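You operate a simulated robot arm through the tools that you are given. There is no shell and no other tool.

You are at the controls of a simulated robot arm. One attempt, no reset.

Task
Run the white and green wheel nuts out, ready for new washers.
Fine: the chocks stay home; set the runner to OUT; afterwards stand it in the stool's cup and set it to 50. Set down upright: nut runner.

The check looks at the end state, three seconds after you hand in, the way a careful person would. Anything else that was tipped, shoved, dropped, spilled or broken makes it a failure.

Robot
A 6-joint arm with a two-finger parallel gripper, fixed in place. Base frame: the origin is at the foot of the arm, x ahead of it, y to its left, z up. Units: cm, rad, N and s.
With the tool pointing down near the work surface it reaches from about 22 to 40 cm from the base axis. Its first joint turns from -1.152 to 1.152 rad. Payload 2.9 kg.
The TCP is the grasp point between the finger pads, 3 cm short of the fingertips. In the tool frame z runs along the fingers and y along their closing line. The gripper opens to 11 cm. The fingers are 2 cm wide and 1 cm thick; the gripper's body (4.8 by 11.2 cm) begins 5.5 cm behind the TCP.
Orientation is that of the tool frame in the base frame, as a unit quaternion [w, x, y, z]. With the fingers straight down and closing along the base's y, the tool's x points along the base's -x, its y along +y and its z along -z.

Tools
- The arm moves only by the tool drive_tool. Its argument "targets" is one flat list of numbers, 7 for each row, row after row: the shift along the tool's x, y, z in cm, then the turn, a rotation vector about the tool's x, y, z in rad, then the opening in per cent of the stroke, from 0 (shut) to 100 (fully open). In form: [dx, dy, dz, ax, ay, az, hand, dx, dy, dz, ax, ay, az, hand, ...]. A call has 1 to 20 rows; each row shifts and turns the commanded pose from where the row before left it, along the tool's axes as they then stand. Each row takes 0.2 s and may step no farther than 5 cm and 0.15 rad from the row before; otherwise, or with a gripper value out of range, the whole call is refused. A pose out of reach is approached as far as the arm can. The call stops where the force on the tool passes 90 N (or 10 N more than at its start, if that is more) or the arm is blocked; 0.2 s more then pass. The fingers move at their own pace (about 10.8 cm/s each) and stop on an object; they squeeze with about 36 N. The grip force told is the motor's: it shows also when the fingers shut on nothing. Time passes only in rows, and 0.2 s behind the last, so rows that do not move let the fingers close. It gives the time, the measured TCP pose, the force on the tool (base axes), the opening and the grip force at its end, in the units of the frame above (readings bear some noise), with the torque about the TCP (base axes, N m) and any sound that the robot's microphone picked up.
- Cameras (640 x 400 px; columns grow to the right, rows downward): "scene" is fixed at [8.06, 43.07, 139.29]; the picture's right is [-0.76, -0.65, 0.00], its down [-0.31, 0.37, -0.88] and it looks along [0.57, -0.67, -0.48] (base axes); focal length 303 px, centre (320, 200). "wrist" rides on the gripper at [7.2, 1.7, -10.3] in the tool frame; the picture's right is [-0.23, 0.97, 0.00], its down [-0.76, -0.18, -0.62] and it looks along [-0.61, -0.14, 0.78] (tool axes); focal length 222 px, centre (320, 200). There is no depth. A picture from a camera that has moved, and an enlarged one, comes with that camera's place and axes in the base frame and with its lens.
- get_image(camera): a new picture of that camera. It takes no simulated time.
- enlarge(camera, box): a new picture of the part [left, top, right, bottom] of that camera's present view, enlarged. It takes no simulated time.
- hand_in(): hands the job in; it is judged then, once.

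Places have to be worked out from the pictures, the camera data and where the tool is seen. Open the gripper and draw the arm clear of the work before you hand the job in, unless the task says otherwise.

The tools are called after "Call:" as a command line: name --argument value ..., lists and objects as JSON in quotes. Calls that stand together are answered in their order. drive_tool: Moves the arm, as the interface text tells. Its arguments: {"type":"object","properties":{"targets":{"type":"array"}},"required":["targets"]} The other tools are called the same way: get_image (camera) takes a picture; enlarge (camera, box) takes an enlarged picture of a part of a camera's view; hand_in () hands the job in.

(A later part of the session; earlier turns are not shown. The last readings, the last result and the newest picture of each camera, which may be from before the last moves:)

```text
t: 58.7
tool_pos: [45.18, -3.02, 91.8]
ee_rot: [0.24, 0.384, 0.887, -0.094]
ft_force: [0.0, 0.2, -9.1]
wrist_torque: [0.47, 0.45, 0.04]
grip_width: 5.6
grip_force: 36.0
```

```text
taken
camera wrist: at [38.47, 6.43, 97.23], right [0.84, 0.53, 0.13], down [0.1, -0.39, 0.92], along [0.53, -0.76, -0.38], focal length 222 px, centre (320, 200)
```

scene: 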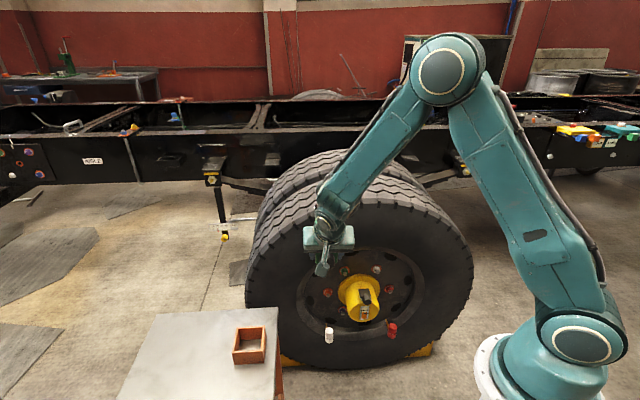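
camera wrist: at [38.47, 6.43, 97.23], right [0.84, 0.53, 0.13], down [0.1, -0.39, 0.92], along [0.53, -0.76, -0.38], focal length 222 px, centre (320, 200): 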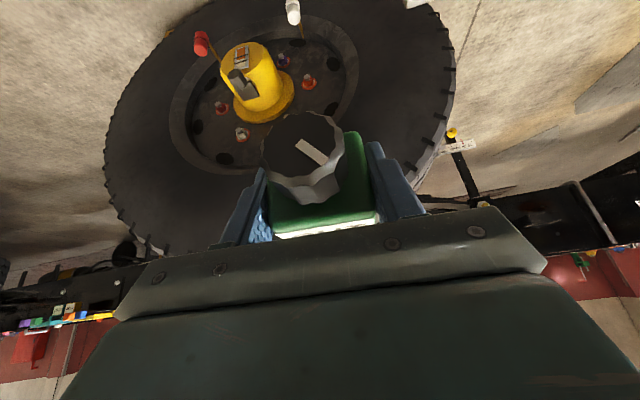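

On track: n=34.1, t=29.8, z=91.8. I keep lowering in front of the tyre to z≈58.

Call:
drive_tool --targets '[1.716, -0.06, 3.017, 0, 0, 0, 15, 1.716, -0.06, 3.017, 0, 0, 0, 15, 1.716, -0.06, 3.017, 0, 0, 0, 15, 1.716, -0.06, 3.017, 0, 0, 0, 15, 1.716, -0.06, 3.017, 0, 0, 0, 15, 1.716, -0.06, 3.017, 0, 0, 0, 15, 1.716, -0.06, 3.017, 0, 0, 0, 15, 1.716, -0.06, 3.017, 0, 0, 0, 15]'

Call:
get_image --camera "scene"

Call:
get_image --camera "wrist"

```text
t: 60.5
tool_pos: [45.31, -3.03, 64.22]
ee_rot: [0.241, 0.383, 0.887, -0.094]
ft_force: [-0.3, -0.2, -8.6]
wrist_torque: [0.48, 0.46, 0.0]
grip_width: 5.59
grip_force: 35.7
```

```text
taken
```

scene: 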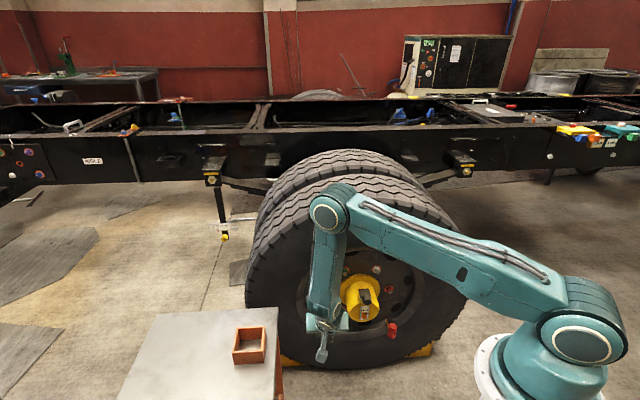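

```text
taken
camera wrist: at [38.5, 6.41, 69.57], right [0.84, 0.53, 0.13], down [0.1, -0.39, 0.92], along [0.53, -0.76, -0.38], focal length 222 px, centre (320, 200)
```

wrist: 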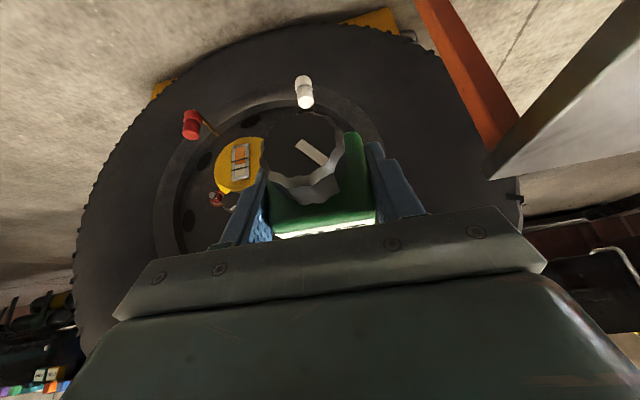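

All steady. I finish lowering to z≈56.6 and shift sideways to line up with the green nut, keeping the socket still short of the wheel.

Call:
drive_tool --targets '[1.875, -0.065, 3.295, 0, 0, 0, 15, 1.875, -0.065, 3.295, 0, 0, 0, 15, -0.105, -3.4, -0.01, 0, 0, 0, 15, -0.105, -3.4, -0.01, 0, 0, 0, 15, -0.105, -3.4, -0.01, 0, 0, 0, 15]'

Call:
get_image --camera "scene"

Call:
get_image --camera "wrist"

Call:
enlarge --camera "scene" --box '[290, 230, 430, 350]'

```text
t: 61.7
tool_pos: [37.96, -10.33, 56.36]
ee_rot: [0.24, 0.383, 0.887, -0.095]
ft_force: [0.3, 0.5, -7.8]
wrist_torque: [0.48, 0.48, 0.01]
grip_width: 5.61
grip_force: 36.2
```

```text
taken
```

scene: 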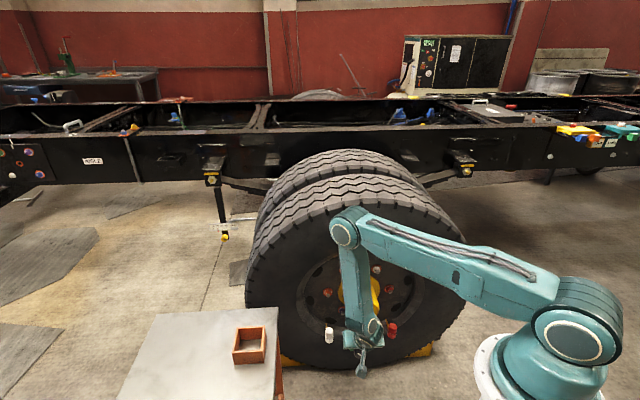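

```text
taken
camera wrist: at [31.22, -0.88, 61.86], right [0.84, 0.53, 0.13], down [0.1, -0.39, 0.92], along [0.53, -0.76, -0.38], focal length 222 px, centre (320, 200)
```

wrist: 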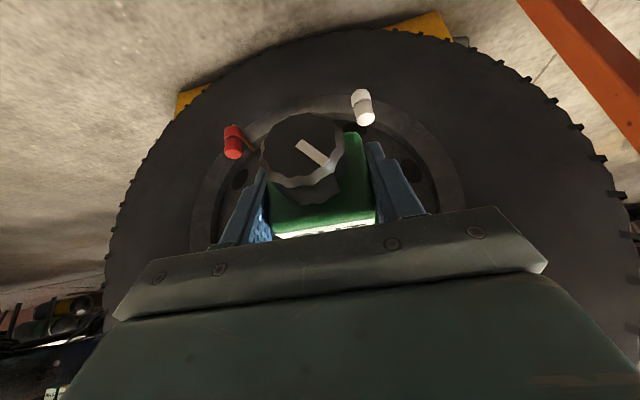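

```text
3.33 times, centred on (360, 290) of scene
camera zoom: at [8.07, 43.07, 139.29], right [-0.76, -0.65, 0.0], down [-0.31, 0.37, -0.88], along [0.57, -0.67, -0.48], focal length 1011 px, centre (187, -100)
```

zoom: 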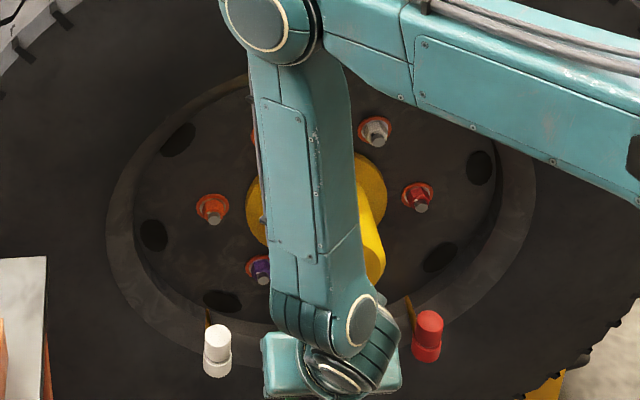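

The arm blocks the scene view at the green nut, but at the white nut the scene camera should see the socket. The hub's lever handle reaches up to about z=55 between them, so I raise 6 cm before crossing over to the white nut's side.

Call:
drive_tool --targets '[-1.48, 0.05, -2.6, 0, 0, 0, 15, -1.48, 0.05, -2.6, 0, 0, 0, 15, -0.1, -3.27, -0.01, 0, 0, 0, 15, -0.1, -3.27, -0.01, 0, 0, 0, 15, -0.1, -3.27, -0.01, 0, 0, 0, 15, -0.1, -3.27, -0.01, 0, 0, 0, 15]'

Call:
get_image --camera "scene"

Call:
enlarge --camera "scene" --box '[290, 230, 430, 350]'

Call:
get_image --camera "wrist"

```text
t: 63.1
tool_pos: [28.76, -19.51, 62.44]
ee_rot: [0.24, 0.383, 0.887, -0.094]
ft_force: [-0.2, 0.1, -8.7]
wrist_torque: [0.49, 0.46, 0.04]
grip_width: 5.6
grip_force: 35.7
```

```text
taken
```

scene: 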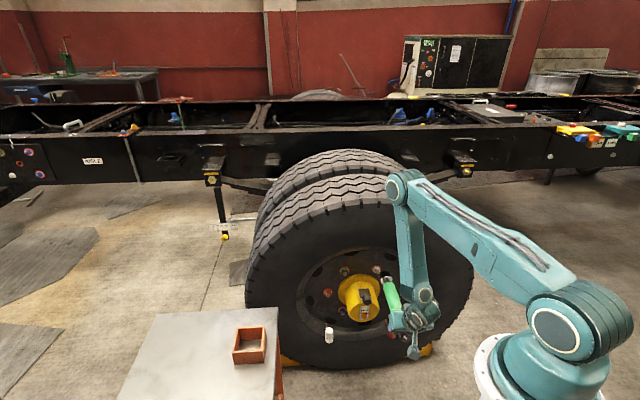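

```text
3.33 times, centred on (360, 290) of scene
camera zoom: at [8.07, 43.07, 139.29], right [-0.76, -0.65, 0.0], down [-0.31, 0.37, -0.88], along [0.57, -0.67, -0.48], focal length 1011 px, centre (187, -100)
```

zoom: 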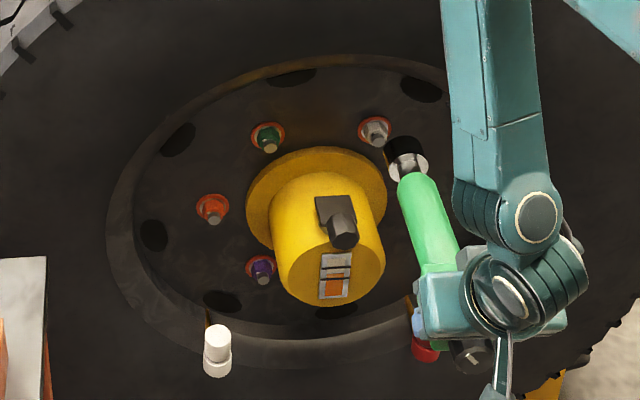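

```text
taken
camera wrist: at [22.09, -10.11, 67.87], right [0.84, 0.53, 0.13], down [0.1, -0.39, 0.92], along [0.53, -0.76, -0.38], focal length 222 px, centre (320, 200)
```

wrist: 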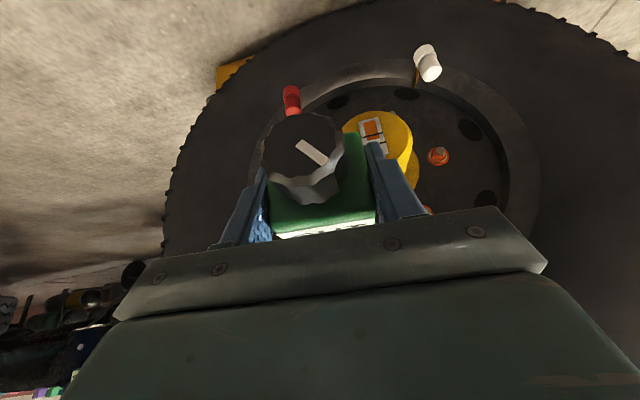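

The scene camera now sees the runner, its socket and the white nut well. I zoom in to measure the socket's axis against the nut.

Call:
enlarge --camera "scene" --box '[360, 255, 420, 300]'

Call:
enlarge --camera "scene" --box '[370, 260, 450, 360]'

```text
8.89 times, centred on (390, 278) of scene
camera zoom: at [8.07, 43.07, 139.29], right [-0.76, -0.65, 0.0], down [-0.31, 0.37, -0.88], along [0.57, -0.67, -0.48], focal length 2696 px, centre (-302, -489)
```

zoom: 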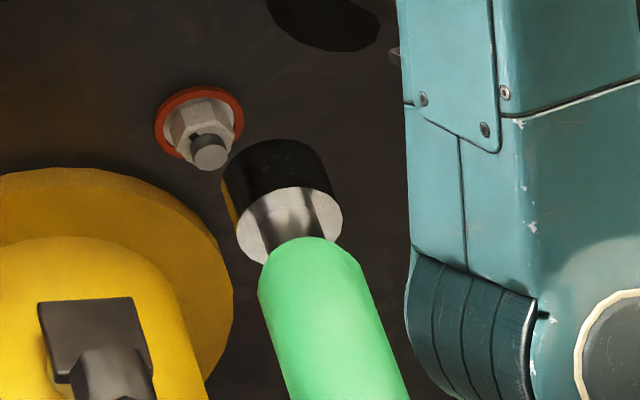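

```text
4.00 times, centred on (410, 310) of scene
camera zoom: at [8.07, 43.07, 139.29], right [-0.76, -0.65, 0.0], down [-0.31, 0.37, -0.88], along [0.57, -0.67, -0.48], focal length 1213 px, centre (-40, -240)
```

zoom: 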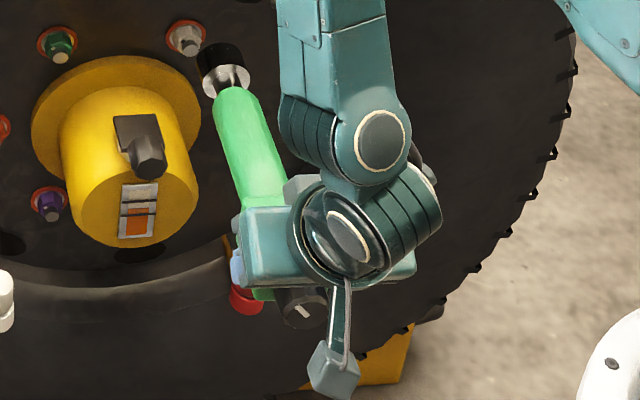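

I zoom again at higher magnification along the whole handle to measure the runner's direction accurately.

Call:
enlarge --camera "scene" --box '[375, 268, 415, 318]'

Call:
enlarge --camera "scene" --box '[385, 290, 445, 350]'

```text
8.00 times, centred on (395, 293) of scene
camera zoom: at [8.07, 43.07, 139.29], right [-0.76, -0.65, 0.0], down [-0.31, 0.37, -0.88], along [0.57, -0.67, -0.48], focal length 2427 px, centre (-280, -544)
```

zoom: 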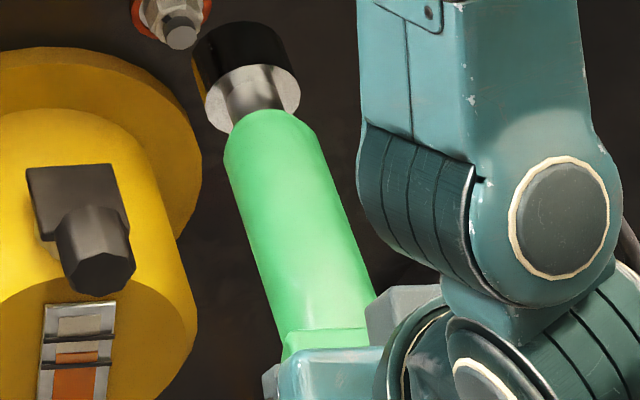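

```text
6.67 times, centred on (415, 320) of scene
camera zoom: at [8.07, 43.07, 139.29], right [-0.76, -0.65, 0.0], down [-0.31, 0.37, -0.88], along [0.57, -0.67, -0.48], focal length 2022 px, centre (-313, -600)
```

zoom: 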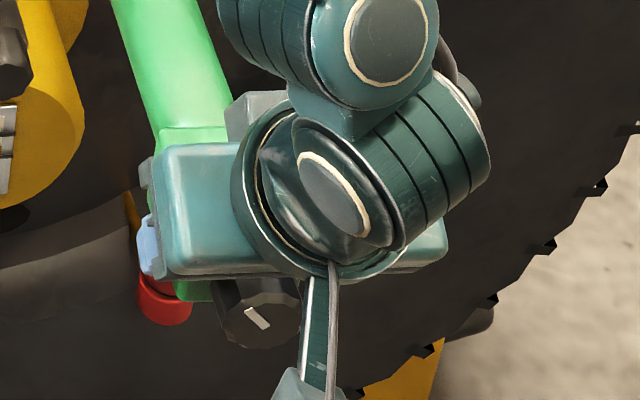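

Measured in the same scene image, the socket front is at about t=6.35, u=63.1 against the nut at t=6.37, u=56.5, and the runner tips up by about 1.7°. I correct that pitch and lower to the nut's height without advancing yet.

Call:
drive_tool --targets '[0, 0, 0, -0.0048, 0.03, -0.0084, 15, 1.385, -0.135, 2.62, 0, 0, 0, 15, 1.385, -0.135, 2.62, 0, 0, 0, 15, 0, 0, 0, 0, 0, 0, 15]'

Call:
enlarge --camera "scene" --box '[355, 255, 415, 305]'

Call:
enlarge --camera "scene" --box '[375, 268, 425, 328]'

```text
t: 64.1
tool_pos: [28.7, -19.62, 56.69]
ee_rot: [0.227, 0.38, 0.892, -0.087]
ft_force: [0.6, -0.1, -7.5]
wrist_torque: [0.46, 0.43, 0.01]
grip_width: 5.59
grip_force: 35.8
```

```text
8.00 times, centred on (385, 280) of scene
camera zoom: at [8.07, 43.06, 139.29], right [-0.76, -0.65, 0.0], down [-0.31, 0.37, -0.88], along [0.57, -0.67, -0.48], focal length 2427 px, centre (-200, -440)
```

zoom: 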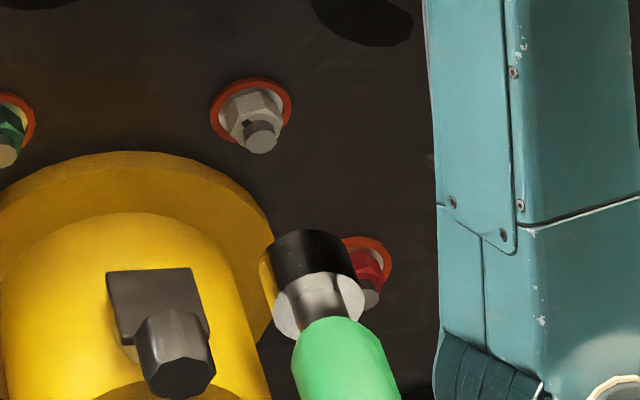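

```text
6.67 times, centred on (400, 298) of scene
camera zoom: at [8.07, 43.06, 139.29], right [-0.76, -0.65, 0.0], down [-0.31, 0.37, -0.88], along [0.57, -0.67, -0.48], focal length 2022 px, centre (-213, -453)
```

zoom: 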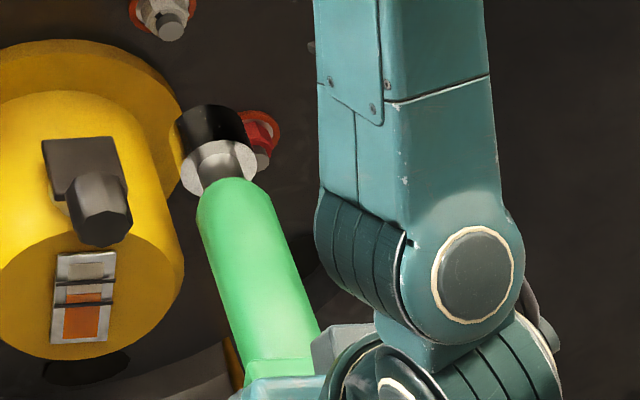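

The socket front is now within about 2 mm of the nut's axis in the image. I nudge 1.5 mm sideways and advance 7 cm along the axis, stopping just short of the stud.

Call:
drive_tool --targets '[-1.233, 0.17, 0.66, 0, 0, 0, 15, -1.233, 0.021, 0.66, 0, 0, 0, 15, -1.233, 0.021, 0.66, 0, 0, 0, 15, -1.233, 0.021, 0.66, 0, 0, 0, 15, -1.233, 0.021, 0.66, 0, 0, 0, 15, 0, 0, 0, 0, 0, 0, 15]'

Call:
enlarge --camera "scene" --box '[355, 245, 415, 295]'

Call:
get_image --camera "scene"

```text
t: 65.5
tool_pos: [33.42, -24.17, 56.43]
ee_rot: [0.223, 0.381, 0.893, -0.087]
ft_force: [-16.2, 17.1, -0.8]
wrist_torque: [-0.69, -0.83, 0.48]
grip_width: 5.61
grip_force: 35.3
```

```text
8.00 times, centred on (385, 270) of scene
camera zoom: at [8.04, 43.1, 139.28], right [-0.76, -0.65, 0.0], down [-0.31, 0.37, -0.88], along [0.57, -0.67, -0.48], focal length 2427 px, centre (-200, -360)
```

zoom: 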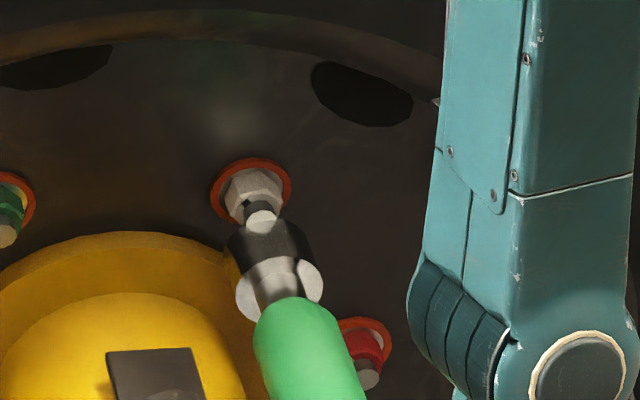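

```text
taken
```

scene: 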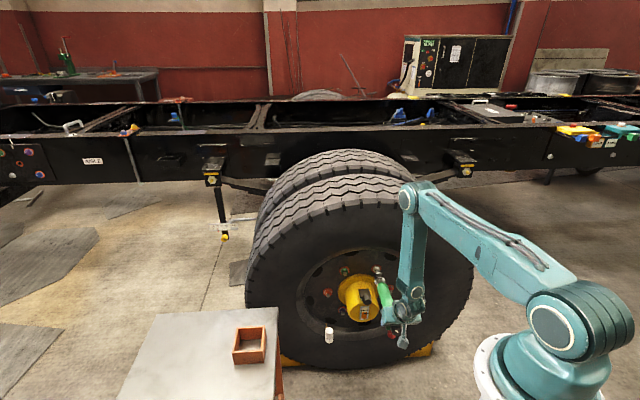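

The socket met the stud end at n≈63 (about 23 N axial), and the torque suggests contact toward the +t side rather than the stud entering the socket. I back off 1 cm and look closely before probing for the hole.

Call:
drive_tool --targets '[0.44, -0.008, -0.236, 0, 0, 0, 15, 0.44, -0.008, -0.236, 0, 0, 0, 15, 0, 0, 0, 0, 0, 0, 15]'

Call:
enlarge --camera "scene" --box '[370, 258, 402, 283]'

Call:
enlarge --camera "scene" --box '[370, 260, 420, 320]'

```text
t: 66.3
tool_pos: [33.06, -23.88, 56.6]
ee_rot: [0.227, 0.381, 0.892, -0.087]
ft_force: [0.2, 0.4, -8.9]
wrist_torque: [0.48, 0.48, 0.0]
grip_width: 5.57
grip_force: 36.2
```

```text
16.00 times, centred on (386, 270) of scene
camera zoom: at [8.07, 43.06, 139.29], right [-0.76, -0.65, 0.0], down [-0.31, 0.37, -0.88], along [0.57, -0.67, -0.48], focal length 4853 px, centre (-736, -928)
```

zoom: 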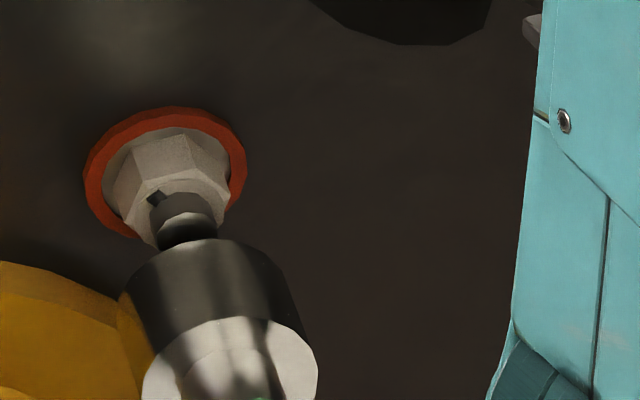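

```text
6.67 times, centred on (395, 290) of scene
camera zoom: at [8.07, 43.06, 139.29], right [-0.76, -0.65, 0.0], down [-0.31, 0.37, -0.88], along [0.57, -0.67, -0.48], focal length 2022 px, centre (-180, -400)
```

zoom: 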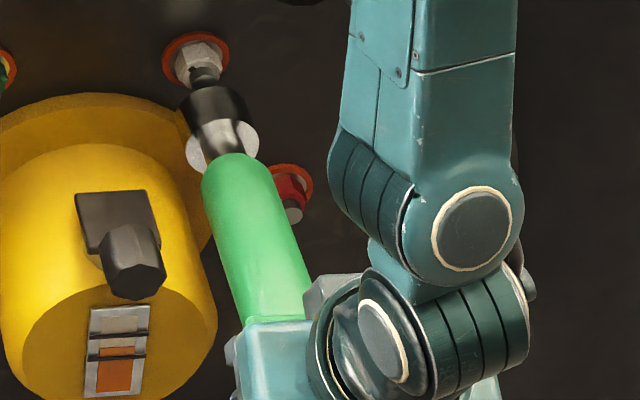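

In the image the axes line up, but depth along the camera's sight line is ambiguous. The early contact fits nuts that are nearer and about 0.9 cm higher than assumed, with the socket hitting the stud low. I back off slightly and shift up 0.9 cm and 0.25 cm in +t along that ambiguity line.

Call:
drive_tool --targets '[0.35, -0.006, -0.19, 0, 0, 0, 15, -0.418, 0.266, -0.79, 0, 0, 0, 15, 0, 0, 0, 0, 0, 0, 15]'

Call:
enlarge --camera "scene" --box '[370, 258, 402, 283]'

```text
t: 67.1
tool_pos: [32.8, -23.38, 57.41]
ee_rot: [0.227, 0.381, 0.892, -0.087]
ft_force: [0.4, -0.1, -9.0]
wrist_torque: [0.47, 0.47, 0.0]
grip_width: 5.59
grip_force: 36.1
```

```text
16.00 times, centred on (386, 270) of scene
camera zoom: at [8.07, 43.06, 139.29], right [-0.76, -0.65, 0.0], down [-0.31, 0.37, -0.88], along [0.57, -0.67, -0.48], focal length 4853 px, centre (-736, -928)
```

zoom: 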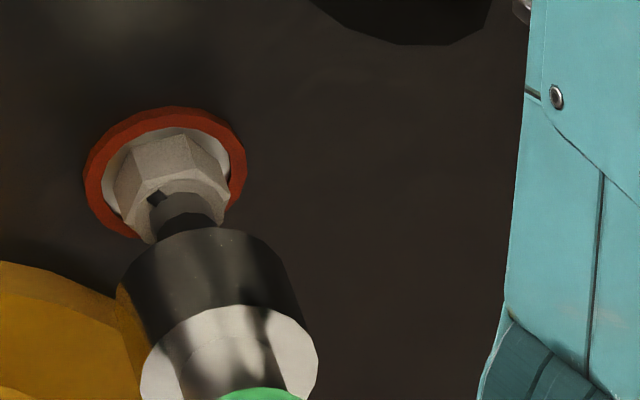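

Alignment in the image is still good. I advance in small steps and check whether it now goes deeper than before.

Call:
drive_tool --targets '[-0.44, 0.008, 0.236, 0, 0, 0, 15, -0.44, 0.008, 0.236, 0, 0, 0, 15, -0.352, 0.006, 0.189, 0, 0, 0, 15, 0, 0, 0, 0, 0, 0, 15]'

Call:
enlarge --camera "scene" --box '[370, 258, 402, 283]'

```text
t: 68.1
tool_pos: [33.52, -24.05, 57.31]
ee_rot: [0.224, 0.381, 0.893, -0.087]
ft_force: [-16.3, 17.5, -1.5]
wrist_torque: [-0.71, -0.76, 0.33]
grip_width: 5.59
grip_force: 35.4
```

```text
16.00 times, centred on (386, 270) of scene
camera zoom: at [8.04, 43.1, 139.28], right [-0.76, -0.65, 0.0], down [-0.31, 0.37, -0.88], along [0.57, -0.67, -0.48], focal length 4853 px, centre (-736, -928)
```

zoom: 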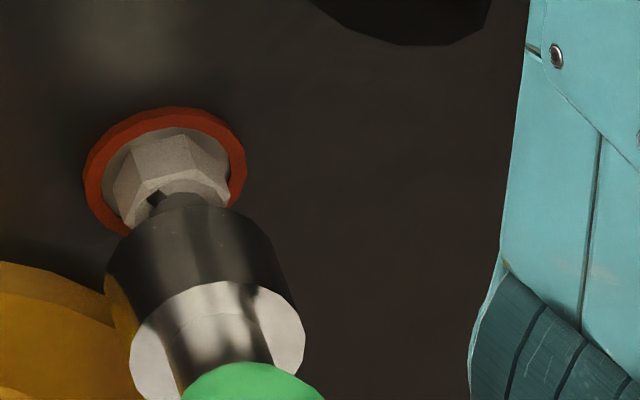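

It stopped at the same depth again, and the image suggests the socket is still about 1 cm low at the stud's plane, so my pitch correction was probably unneeded. I back off, undo that 0.03 rad pitch, raise 0.35 cm more and re-check.

Call:
drive_tool --targets '[0.79, -0.014, -0.424, 0, 0, 0, 15, 0, 0, 0, 0, -0.03, 0, 15, -0.165, 0.106, -0.308, 0, 0, 0, 15, 0, 0, 0, 0, 0, 0, 15]'

Call:
enlarge --camera "scene" --box '[370, 258, 402, 283]'

Call:
enlarge --camera "scene" --box '[365, 258, 415, 318]'

```text
t: 69.1
tool_pos: [33.29, -23.69, 57.84]
ee_rot: [0.241, 0.379, 0.889, -0.094]
ft_force: [0.3, -0.3, -9.1]
wrist_torque: [0.47, 0.44, 0.0]
grip_width: 5.6
grip_force: 35.9
```

```text
16.00 times, centred on (386, 270) of scene
camera zoom: at [8.07, 43.06, 139.29], right [-0.76, -0.65, 0.0], down [-0.31, 0.37, -0.88], along [0.57, -0.67, -0.48], focal length 4853 px, centre (-736, -928)
```

zoom: 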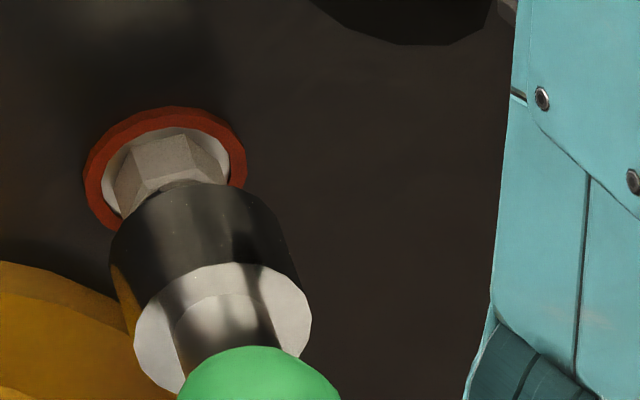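

```text
6.67 times, centred on (390, 288) of scene
camera zoom: at [8.07, 43.06, 139.29], right [-0.76, -0.65, 0.0], down [-0.31, 0.37, -0.88], along [0.57, -0.67, -0.48], focal length 2022 px, centre (-147, -387)
```

zoom: 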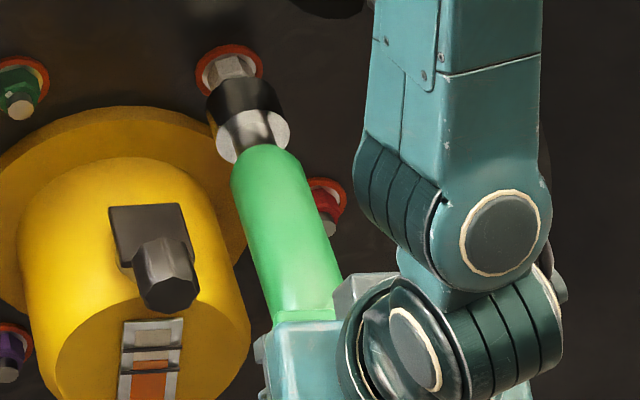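

Now the front centre sits on the nut's axis in the image with the plane just short of the stud tip, consistent with the contact depth. I advance again in small steps.

Call:
drive_tool --targets '[-0.347, 0.007, 0.2, 0, 0, 0, 15, -0.347, 0.007, 0.2, 0, 0, 0, 15, -0.347, 0.007, 0.2, 0, 0, 0, 15, 0, 0, 0, 0, 0, 0, 15]'

Call:
enlarge --camera "scene" --box '[370, 258, 402, 283]'

```text
t: 70.1
tool_pos: [34.09, -24.52, 57.82]
ee_rot: [0.24, 0.379, 0.889, -0.093]
ft_force: [-0.7, -0.2, -8.9]
wrist_torque: [0.5, 0.44, 0.04]
grip_width: 5.57
grip_force: 36.3
```

```text
16.00 times, centred on (386, 270) of scene
camera zoom: at [8.07, 43.06, 139.29], right [-0.76, -0.65, 0.0], down [-0.31, 0.37, -0.88], along [0.57, -0.67, -0.48], focal length 4853 px, centre (-736, -928)
```

zoom: 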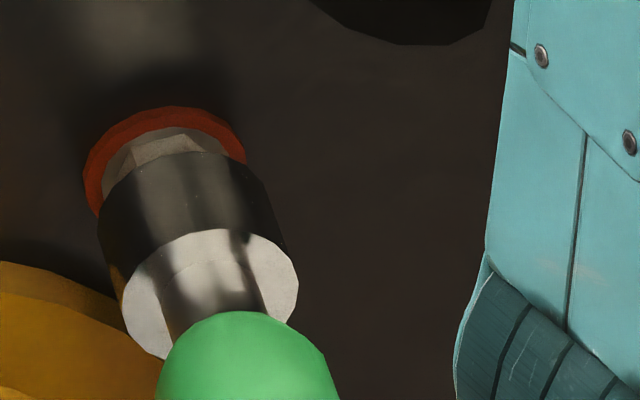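

No contact force and it is past the old stop, so the stud has entered the socket. I continue advancing gently onto the nut.

Call:
drive_tool --targets '[-0.26, 0.005, 0.15, 0, 0, 0, 15, -0.26, 0.005, 0.15, 0, 0, 0, 15, 0, 0, 0, 0, 0, 0, 15]'

Call:
enlarge --camera "scene" --box '[370, 258, 402, 283]'

```text
t: 70.9
tool_pos: [34.59, -24.92, 57.71]
ee_rot: [0.241, 0.379, 0.889, -0.093]
ft_force: [-0.9, 0.5, -8.6]
wrist_torque: [0.49, 0.42, 0.02]
grip_width: 5.59
grip_force: 35.9
```

```text
16.00 times, centred on (386, 270) of scene
camera zoom: at [8.07, 43.06, 139.29], right [-0.76, -0.65, 0.0], down [-0.31, 0.37, -0.88], along [0.57, -0.67, -0.48], focal length 4853 px, centre (-736, -928)
```

zoom: 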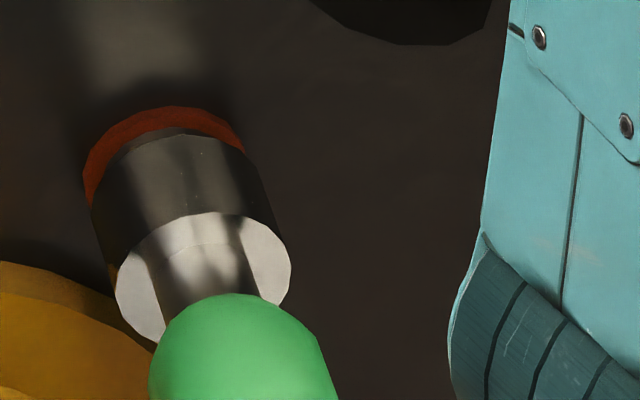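

The socket is going over the nut freely. I press on a bit more and watch for seating force or sound.

Call:
drive_tool --targets '[-0.26, 0.005, 0.15, 0, 0, 0, 15, -0.26, 0.005, 0.15, 0, 0, 0, 15, 0, 0, 0, 0, 0, 0, 15]'

Call:
enlarge --camera "scene" --box '[370, 258, 402, 283]'

```text
t: 71.7
tool_pos: [34.93, -25.3, 57.77]
ee_rot: [0.24, 0.379, 0.889, -0.094]
ft_force: [0.3, 0.3, -8.9]
wrist_torque: [0.5, 0.45, 0.0]
grip_width: 5.57
grip_force: 36.1
```

```text
16.00 times, centred on (386, 270) of scene
camera zoom: at [8.07, 43.06, 139.29], right [-0.76, -0.65, 0.0], down [-0.31, 0.37, -0.88], along [0.57, -0.67, -0.48], focal length 4853 px, centre (-736, -928)
```

zoom: 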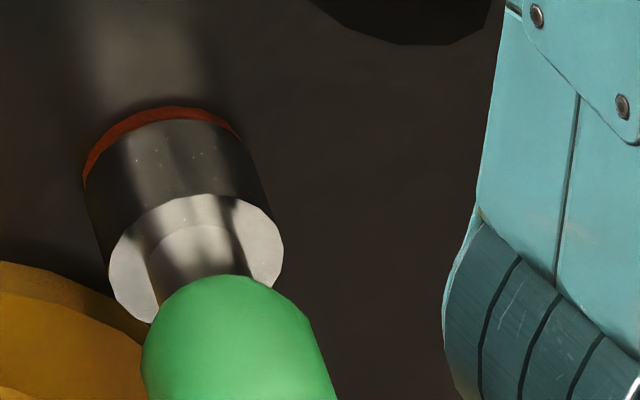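

Almost at the washer with no load yet. I continue in smaller steps until it presses.

Call:
drive_tool --targets '[-0.22, 0.004, 0.127, 0, 0, 0, 15, -0.22, 0.004, 0.127, 0, 0, 0, 15, 0, 0, 0, 0, 0, 0, 15]'

Call:
enlarge --camera "scene" --box '[370, 258, 402, 283]'

```text
t: 72.5
tool_pos: [35.32, -25.49, 57.63]
ee_rot: [0.237, 0.378, 0.89, -0.092]
ft_force: [-9.6, 18.9, -4.4]
wrist_torque: [-0.29, -0.21, 1.31]
grip_width: 5.62
grip_force: 36.4
```

```text
16.00 times, centred on (386, 270) of scene
camera zoom: at [8.05, 43.1, 139.28], right [-0.76, -0.65, 0.0], down [-0.31, 0.37, -0.88], along [0.57, -0.67, -0.48], focal length 4853 px, centre (-736, -928)
```

zoom: 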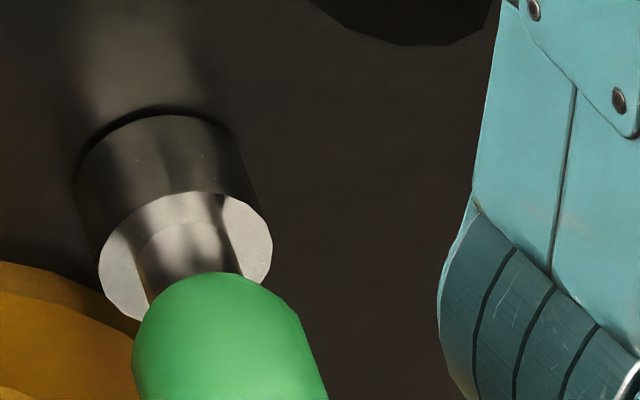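

Seated: about 20 N axial at n=43.0, with a small +t side load. I ease 0.2 cm toward +t, press slightly more, and wait to see whether the runner starts.

Call:
drive_tool --targets '[-0.087, 0.2, 0.05, 0, 0, 0, 15, 0, 0, 0, 0, 0, 0, 15, 0, 0, 0, 0, 0, 0, 15, 0, 0, 0, 0, 0, 0, 15]'

Call:
enlarge --camera "scene" --box '[370, 258, 402, 283]'

```text
t: 73.5
tool_pos: [35.32, -25.34, 57.79]
ee_rot: [0.236, 0.379, 0.89, -0.091]
ft_force: [-15.8, 19.0, -5.4]
wrist_torque: [0.38, -0.63, 0.57]
grip_width: 5.61
grip_force: 35.6
```

```text
16.00 times, centred on (386, 270) of scene
camera zoom: at [8.04, 43.09, 139.28], right [-0.76, -0.65, 0.0], down [-0.31, 0.37, -0.88], along [0.57, -0.67, -0.48], focal length 4853 px, centre (-736, -928)
```

zoom: 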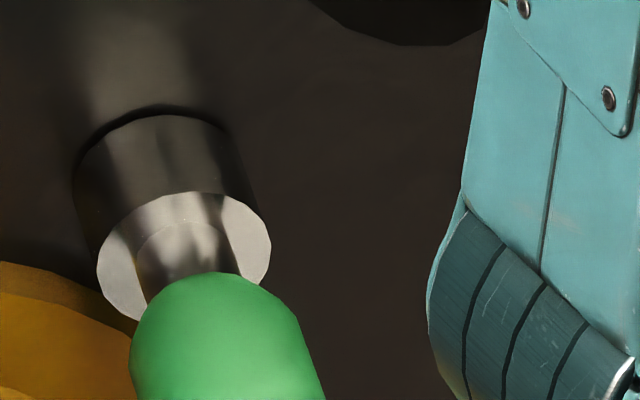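

A reaction torque of about 0.7 N·m about the runner's axis has appeared, so it may be driving. I hold still for longer and watch.

Call:
drive_tool --targets '[0, 0, 0, 0, 0, 0, 15, 0, 0, 0, 0, 0, 0, 15, 0, 0, 0, 0, 0, 0, 15, 0, 0, 0, 0, 0, 0, 15, 0, 0, 0, 0, 0, 0, 15]'

Call:
enlarge --camera "scene" --box '[370, 258, 402, 283]'

Call:
get_image --camera "wrist"

```text
t: 74.7
tool_pos: [35.25, -25.3, 57.73]
ee_rot: [0.236, 0.379, 0.89, -0.093]
ft_force: [-15.6, 17.6, -5.6]
wrist_torque: [-0.07, -0.04, 0.54]
grip_width: 5.58
grip_force: 36.4
```

```text
16.00 times, centred on (386, 270) of scene
camera zoom: at [8.05, 43.09, 139.28], right [-0.76, -0.65, 0.0], down [-0.31, 0.37, -0.88], along [0.57, -0.67, -0.48], focal length 4853 px, centre (-736, -928)
```

zoom: 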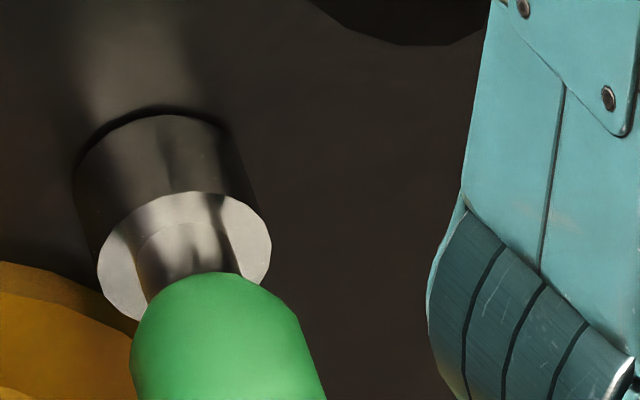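

```text
taken
camera wrist: at [28.56, -16.06, 63.21], right [0.84, 0.53, 0.13], down [0.11, -0.39, 0.91], along [0.54, -0.75, -0.39], focal length 222 px, centre (320, 200)
```

wrist: 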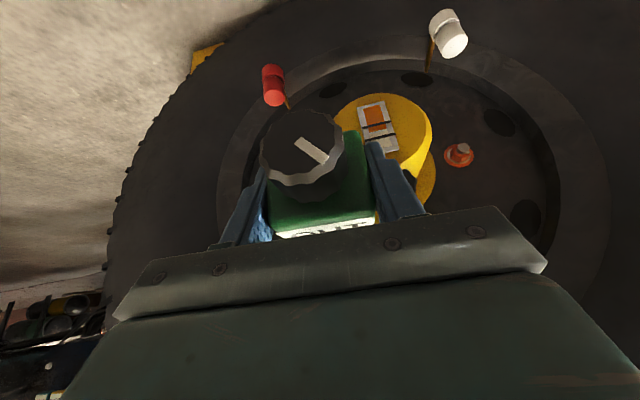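

The axial torque has gone again, so something ran briefly. I retract slowly along the axis to see the state of the white nut.

Call:
drive_tool --targets '[0.433, -0.008, -0.25, 0, 0, 0, 15, 0.433, -0.008, -0.25, 0, 0, 0, 15, 0, 0, 0, 0, 0, 0, 15]'

Call:
enlarge --camera "scene" --box '[370, 258, 402, 283]'

```text
t: 75.5
tool_pos: [35.0, -25.06, 57.71]
ee_rot: [0.242, 0.379, 0.888, -0.093]
ft_force: [-0.7, -0.6, -8.3]
wrist_torque: [0.44, 0.45, 0.01]
grip_width: 5.57
grip_force: 35.9
```

```text
16.00 times, centred on (386, 270) of scene
camera zoom: at [8.07, 43.06, 139.29], right [-0.76, -0.65, 0.0], down [-0.31, 0.37, -0.88], along [0.57, -0.67, -0.48], focal length 4853 px, centre (-736, -928)
```

zoom: 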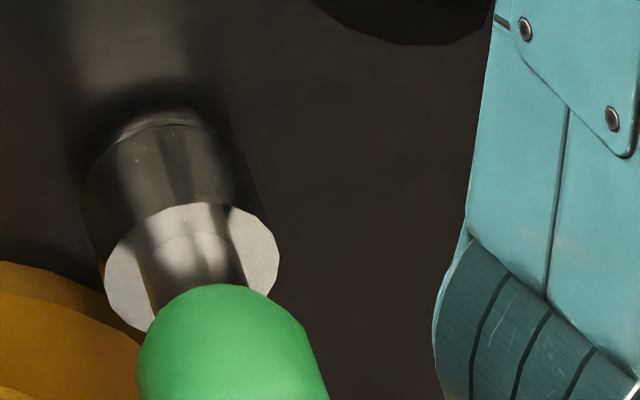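

The orange ring around this nut is no longer showing. I retract further for a full view.

Call:
drive_tool --targets '[0.867, -0.017, -0.5, 0, 0, 0, 15, 0.867, -0.017, -0.5, 0, 0, 0, 15, 0.867, -0.017, -0.5, 0, 0, 0, 15, 0.867, -0.017, -0.5, 0, 0, 0, 15, 0.867, -0.017, -0.5, 0, 0, 0, 15, 0, 0, 0, 0, 0, 0, 15]'

Call:
enlarge --camera "scene" --box '[360, 250, 408, 286]'

Call:
enlarge --camera "scene" --box '[280, 230, 440, 350]'

```text
t: 76.9
tool_pos: [31.37, -21.37, 57.82]
ee_rot: [0.241, 0.38, 0.888, -0.094]
ft_force: [-0.1, -0.6, -8.0]
wrist_torque: [0.5, 0.46, 0.01]
grip_width: 5.61
grip_force: 36.1
```

```text
11.11 times, centred on (384, 268) of scene
camera zoom: at [8.07, 43.06, 139.29], right [-0.76, -0.65, 0.0], down [-0.31, 0.37, -0.88], along [0.57, -0.67, -0.48], focal length 3370 px, centre (-391, -556)
```

zoom: 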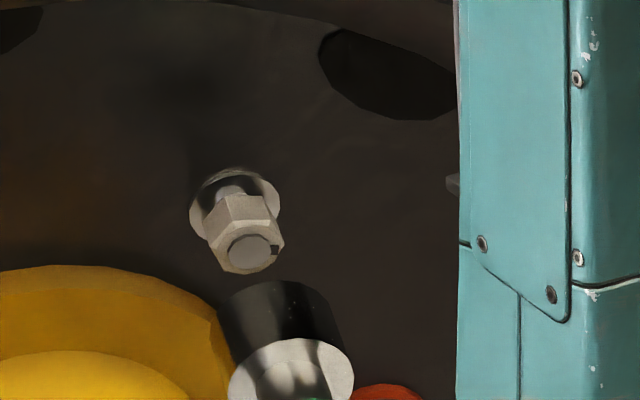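

```text
3.33 times, centred on (360, 290) of scene
camera zoom: at [8.07, 43.06, 139.29], right [-0.76, -0.65, 0.0], down [-0.31, 0.37, -0.88], along [0.57, -0.67, -0.48], focal length 1011 px, centre (187, -100)
```

zoom: 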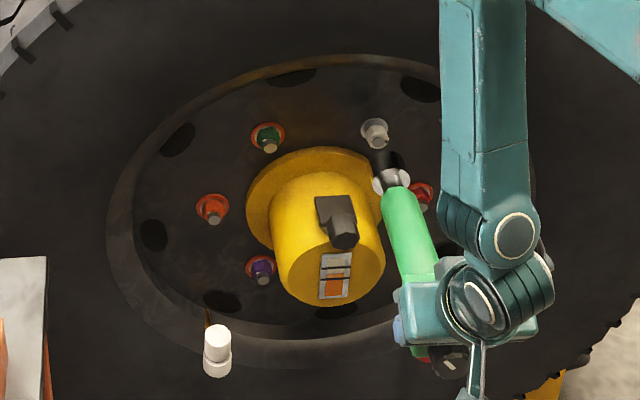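

The white nut now sits out at the end of its stud and its ring is no longer orange, so it has been run out. It engaged at TCP t≈7.05, u≈57.8. I retract, lift over the hub lever and cross to the green nut (12.75 cm over), keeping the same orientation.

Call:
drive_tool --targets '[1.865, -0.037, -1.075, 0, 0, 0, 15, 1.865, -0.037, -1.075, 0, 0, 0, 15, -1.5, 0.046, -2.6, 0, 0, 0, 15, -1.5, 0.046, -2.6, 0, 0, 0, 15, 0.069, 3.175, 0.017, 0, 0, 0, 15, 0.069, 3.175, 0.017, 0, 0, 0, 15, 0.069, 3.175, 0.017, 0, 0, 0, 15, 0.069, 3.175, 0.017, 0, 0, 0, 15, 0, 0, 0, 0, 0, 0, 15]'

Call:
get_image --camera "scene"

Call:
enlarge --camera "scene" --box '[310, 240, 410, 320]'

```text
t: 78.9
tool_pos: [37.33, -9.18, 63.86]
ee_rot: [0.239, 0.379, 0.889, -0.092]
ft_force: [0.0, -0.3, -7.8]
wrist_torque: [0.46, 0.44, -0.03]
grip_width: 5.61
grip_force: 36.2
```

```text
taken
```

scene: 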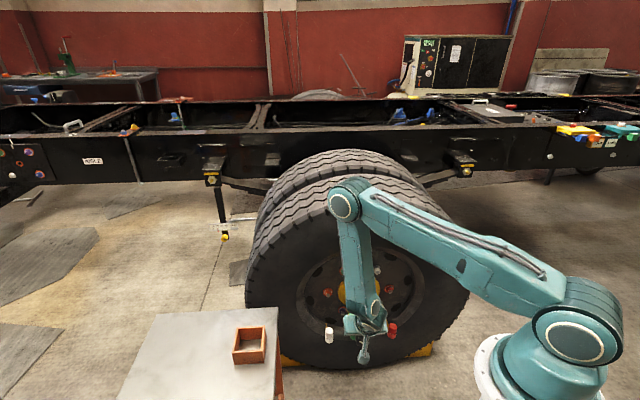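

```text
5.00 times, centred on (360, 280) of scene
camera zoom: at [8.07, 43.07, 139.29], right [-0.76, -0.65, 0.0], down [-0.31, 0.37, -0.88], along [0.57, -0.67, -0.48], focal length 1517 px, centre (120, -200)
```

zoom: 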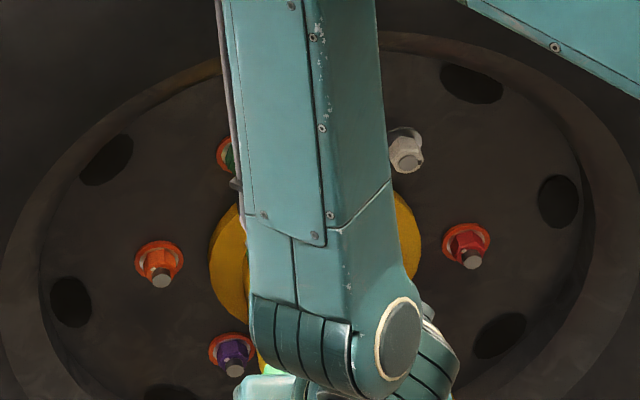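

The position is n=32.9, t=19.9. I lower to u≈57.95 and advance to just before the stud tip.

Call:
drive_tool --targets '[1.475, -0.045, 2.56, 0, 0, 0, 15, 1.475, -0.045, 2.56, 0, 0, 0, 15, -1.214, 0.024, 0.7, 0, 0, 0, 15, -1.214, 0.024, 0.7, 0, 0, 0, 15, -1.214, 0.024, 0.7, 0, 0, 0, 15, -1.214, 0.024, 0.7, 0, 0, 0, 15, -1.214, 0.024, 0.7, 0, 0, 0, 15, 0, 0, 0, 0, 0, 0, 15]'

Call:
enlarge --camera "scene" --box '[310, 240, 410, 320]'

Call:
get_image --camera "wrist"

```text
t: 80.7
tool_pos: [42.13, -14.35, 57.81]
ee_rot: [0.24, 0.379, 0.889, -0.093]
ft_force: [-0.1, 1.5, -8.5]
wrist_torque: [0.46, 0.46, 0.06]
grip_width: 5.59
grip_force: 35.6
```

```text
5.00 times, centred on (360, 280) of scene
camera zoom: at [8.08, 43.07, 139.29], right [-0.76, -0.65, 0.0], down [-0.31, 0.37, -0.88], along [0.57, -0.67, -0.48], focal length 1517 px, centre (120, -200)
```

zoom: 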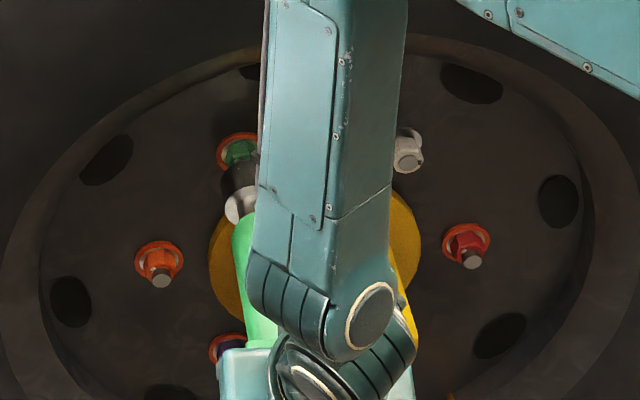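

```text
taken
camera wrist: at [35.33, -4.96, 63.3], right [0.84, 0.53, 0.13], down [0.11, -0.39, 0.92], along [0.54, -0.75, -0.38], focal length 222 px, centre (320, 200)
```

wrist: 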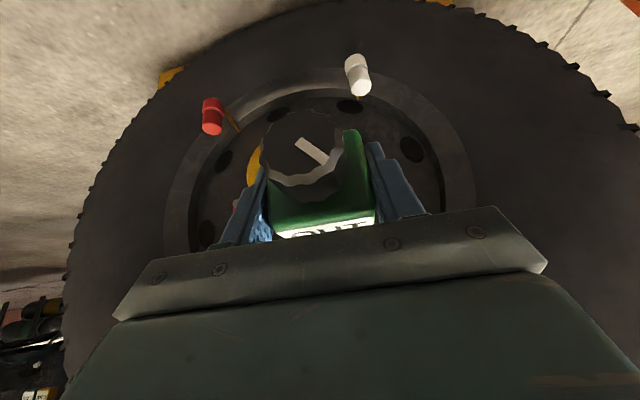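

The socket is partly visible now beside the forearm. I zoom in to compare its axis with the green nut's.

Call:
enlarge --camera "scene" --box '[340, 258, 372, 294]'

```text
11.11 times, centred on (356, 276) of scene
camera zoom: at [8.08, 43.07, 139.29], right [-0.76, -0.65, 0.0], down [-0.31, 0.37, -0.88], along [0.57, -0.67, -0.48], focal length 3370 px, centre (-80, -644)
```

zoom: 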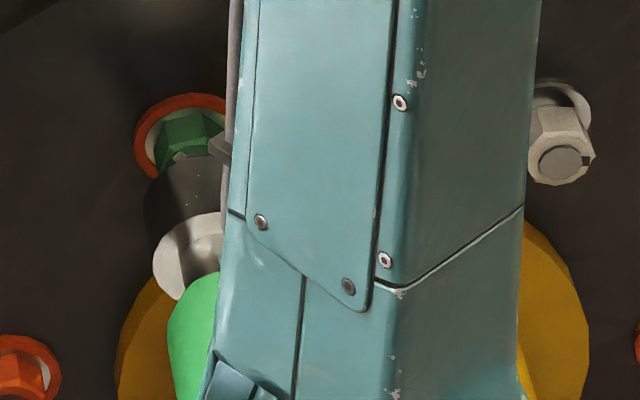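

The socket axis lines up with the green nut's within about a millimetre. I nudge 1 mm toward +t and advance in small steps.

Call:
drive_tool --targets '[-0.347, 0.107, 0.2, 0, 0, 0, 15, -0.347, 0.007, 0.2, 0, 0, 0, 15, -0.347, 0.007, 0.2, 0, 0, 0, 15, -0.26, 0.005, 0.15, 0, 0, 0, 15, 0, 0, 0, 0, 0, 0, 15]'

Call:
enlarge --camera "scene" --box '[340, 258, 372, 294]'

```text
t: 81.9
tool_pos: [43.21, -15.26, 57.93]
ee_rot: [0.24, 0.379, 0.889, -0.093]
ft_force: [-0.5, 0.6, -7.7]
wrist_torque: [0.47, 0.47, 0.01]
grip_width: 5.61
grip_force: 36.0
```

```text
11.11 times, centred on (356, 276) of scene
camera zoom: at [8.08, 43.07, 139.29], right [-0.76, -0.65, 0.0], down [-0.31, 0.37, -0.88], along [0.57, -0.67, -0.48], focal length 3370 px, centre (-80, -644)
```

zoom: 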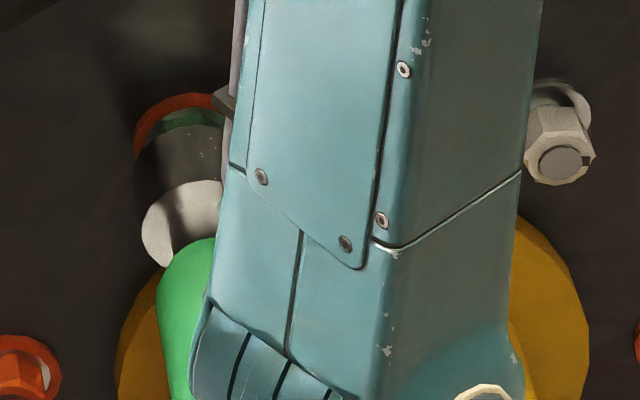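

It passed the stud tip depth without contact. I continue over the nut toward seating.

Call:
drive_tool --targets '[-0.347, 0.007, 0.2, 0, 0, 0, 15, -0.347, 0.007, 0.2, 0, 0, 0, 15, -0.26, 0.005, 0.15, 0, 0, 0, 15, 0, 0, 0, 0, 0, 0, 15]'

Call:
enlarge --camera "scene" --box '[340, 258, 372, 294]'

```text
t: 82.9
tool_pos: [44.16, -16.16, 57.89]
ee_rot: [0.24, 0.379, 0.889, -0.093]
ft_force: [-1.1, -0.8, -8.8]
wrist_torque: [0.45, 0.45, 0.0]
grip_width: 5.6
grip_force: 36.0
```

```text
11.11 times, centred on (356, 276) of scene
camera zoom: at [8.08, 43.07, 139.29], right [-0.76, -0.65, 0.0], down [-0.31, 0.37, -0.88], along [0.57, -0.67, -0.48], focal length 3370 px, centre (-80, -644)
```

zoom: 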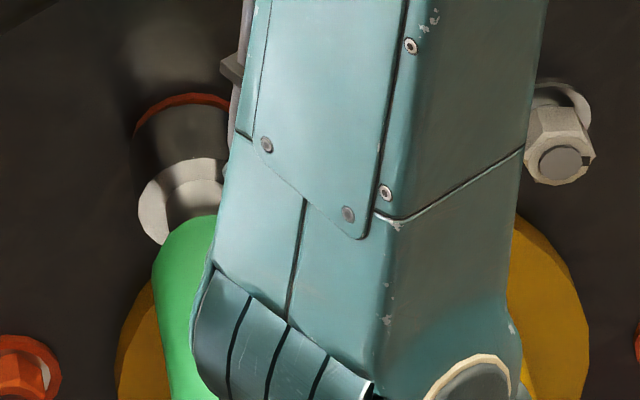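

At n=42.65 with no side load, covering the nut. I press the last bit to about the same axial load as before and hold.

Call:
drive_tool --targets '[-0.26, 0.005, 0.15, 0, 0, 0, 15, -0.26, 0.005, 0.15, 0, 0, 0, 15, 0, 0, 0, 0, 0, 0, 15, 0, 0, 0, 0, 0, 0, 15]'

Call:
enlarge --camera "scene" --box '[340, 258, 372, 294]'

```text
t: 83.9
tool_pos: [44.6, -16.35, 57.73]
ee_rot: [0.237, 0.378, 0.89, -0.093]
ft_force: [-15.2, 20.4, -3.7]
wrist_torque: [-0.72, -0.47, 0.74]
grip_width: 5.59
grip_force: 35.9
```

```text
11.11 times, centred on (356, 276) of scene
camera zoom: at [8.06, 43.09, 139.28], right [-0.76, -0.65, 0.0], down [-0.31, 0.37, -0.88], along [0.57, -0.67, -0.48], focal length 3370 px, centre (-80, -644)
```

zoom: 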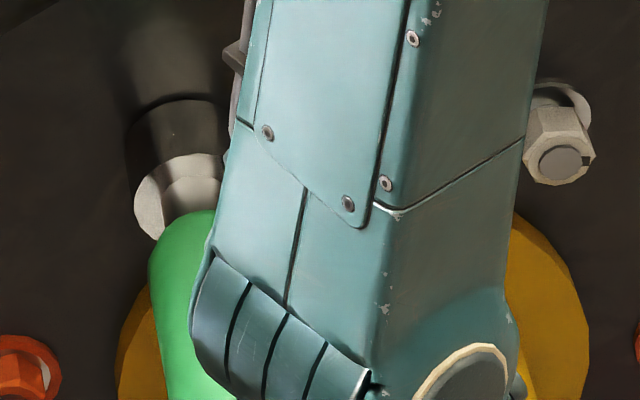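

Seated with about 25 N. I hold another second or so for the runner to finish.

Call:
drive_tool --targets '[0, 0, 0, 0, 0, 0, 15, 0, 0, 0, 0, 0, 0, 15, 0, 0, 0, 0, 0, 0, 15, 0, 0, 0, 0, 0, 0, 15, 0, 0, 0, 0, 0, 0, 15, 0, 0, 0, 0, 0, 0, 15]'

Call:
enlarge --camera "scene" --box '[340, 258, 372, 294]'

```text
t: 85.3
tool_pos: [44.52, -16.34, 57.68]
ee_rot: [0.237, 0.38, 0.889, -0.093]
ft_force: [-15.3, 19.5, -5.4]
wrist_torque: [-0.05, -0.06, 0.53]
grip_width: 5.57
grip_force: 35.5
```

```text
11.11 times, centred on (356, 276) of scene
camera zoom: at [8.05, 43.1, 139.28], right [-0.76, -0.65, 0.0], down [-0.31, 0.37, -0.88], along [0.57, -0.67, -0.48], focal length 3370 px, centre (-80, -644)
```

zoom: 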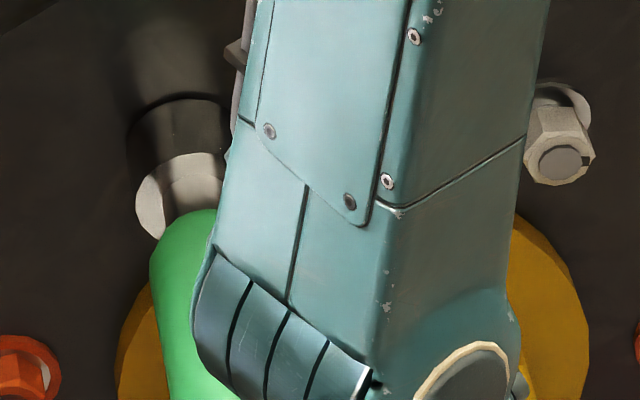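

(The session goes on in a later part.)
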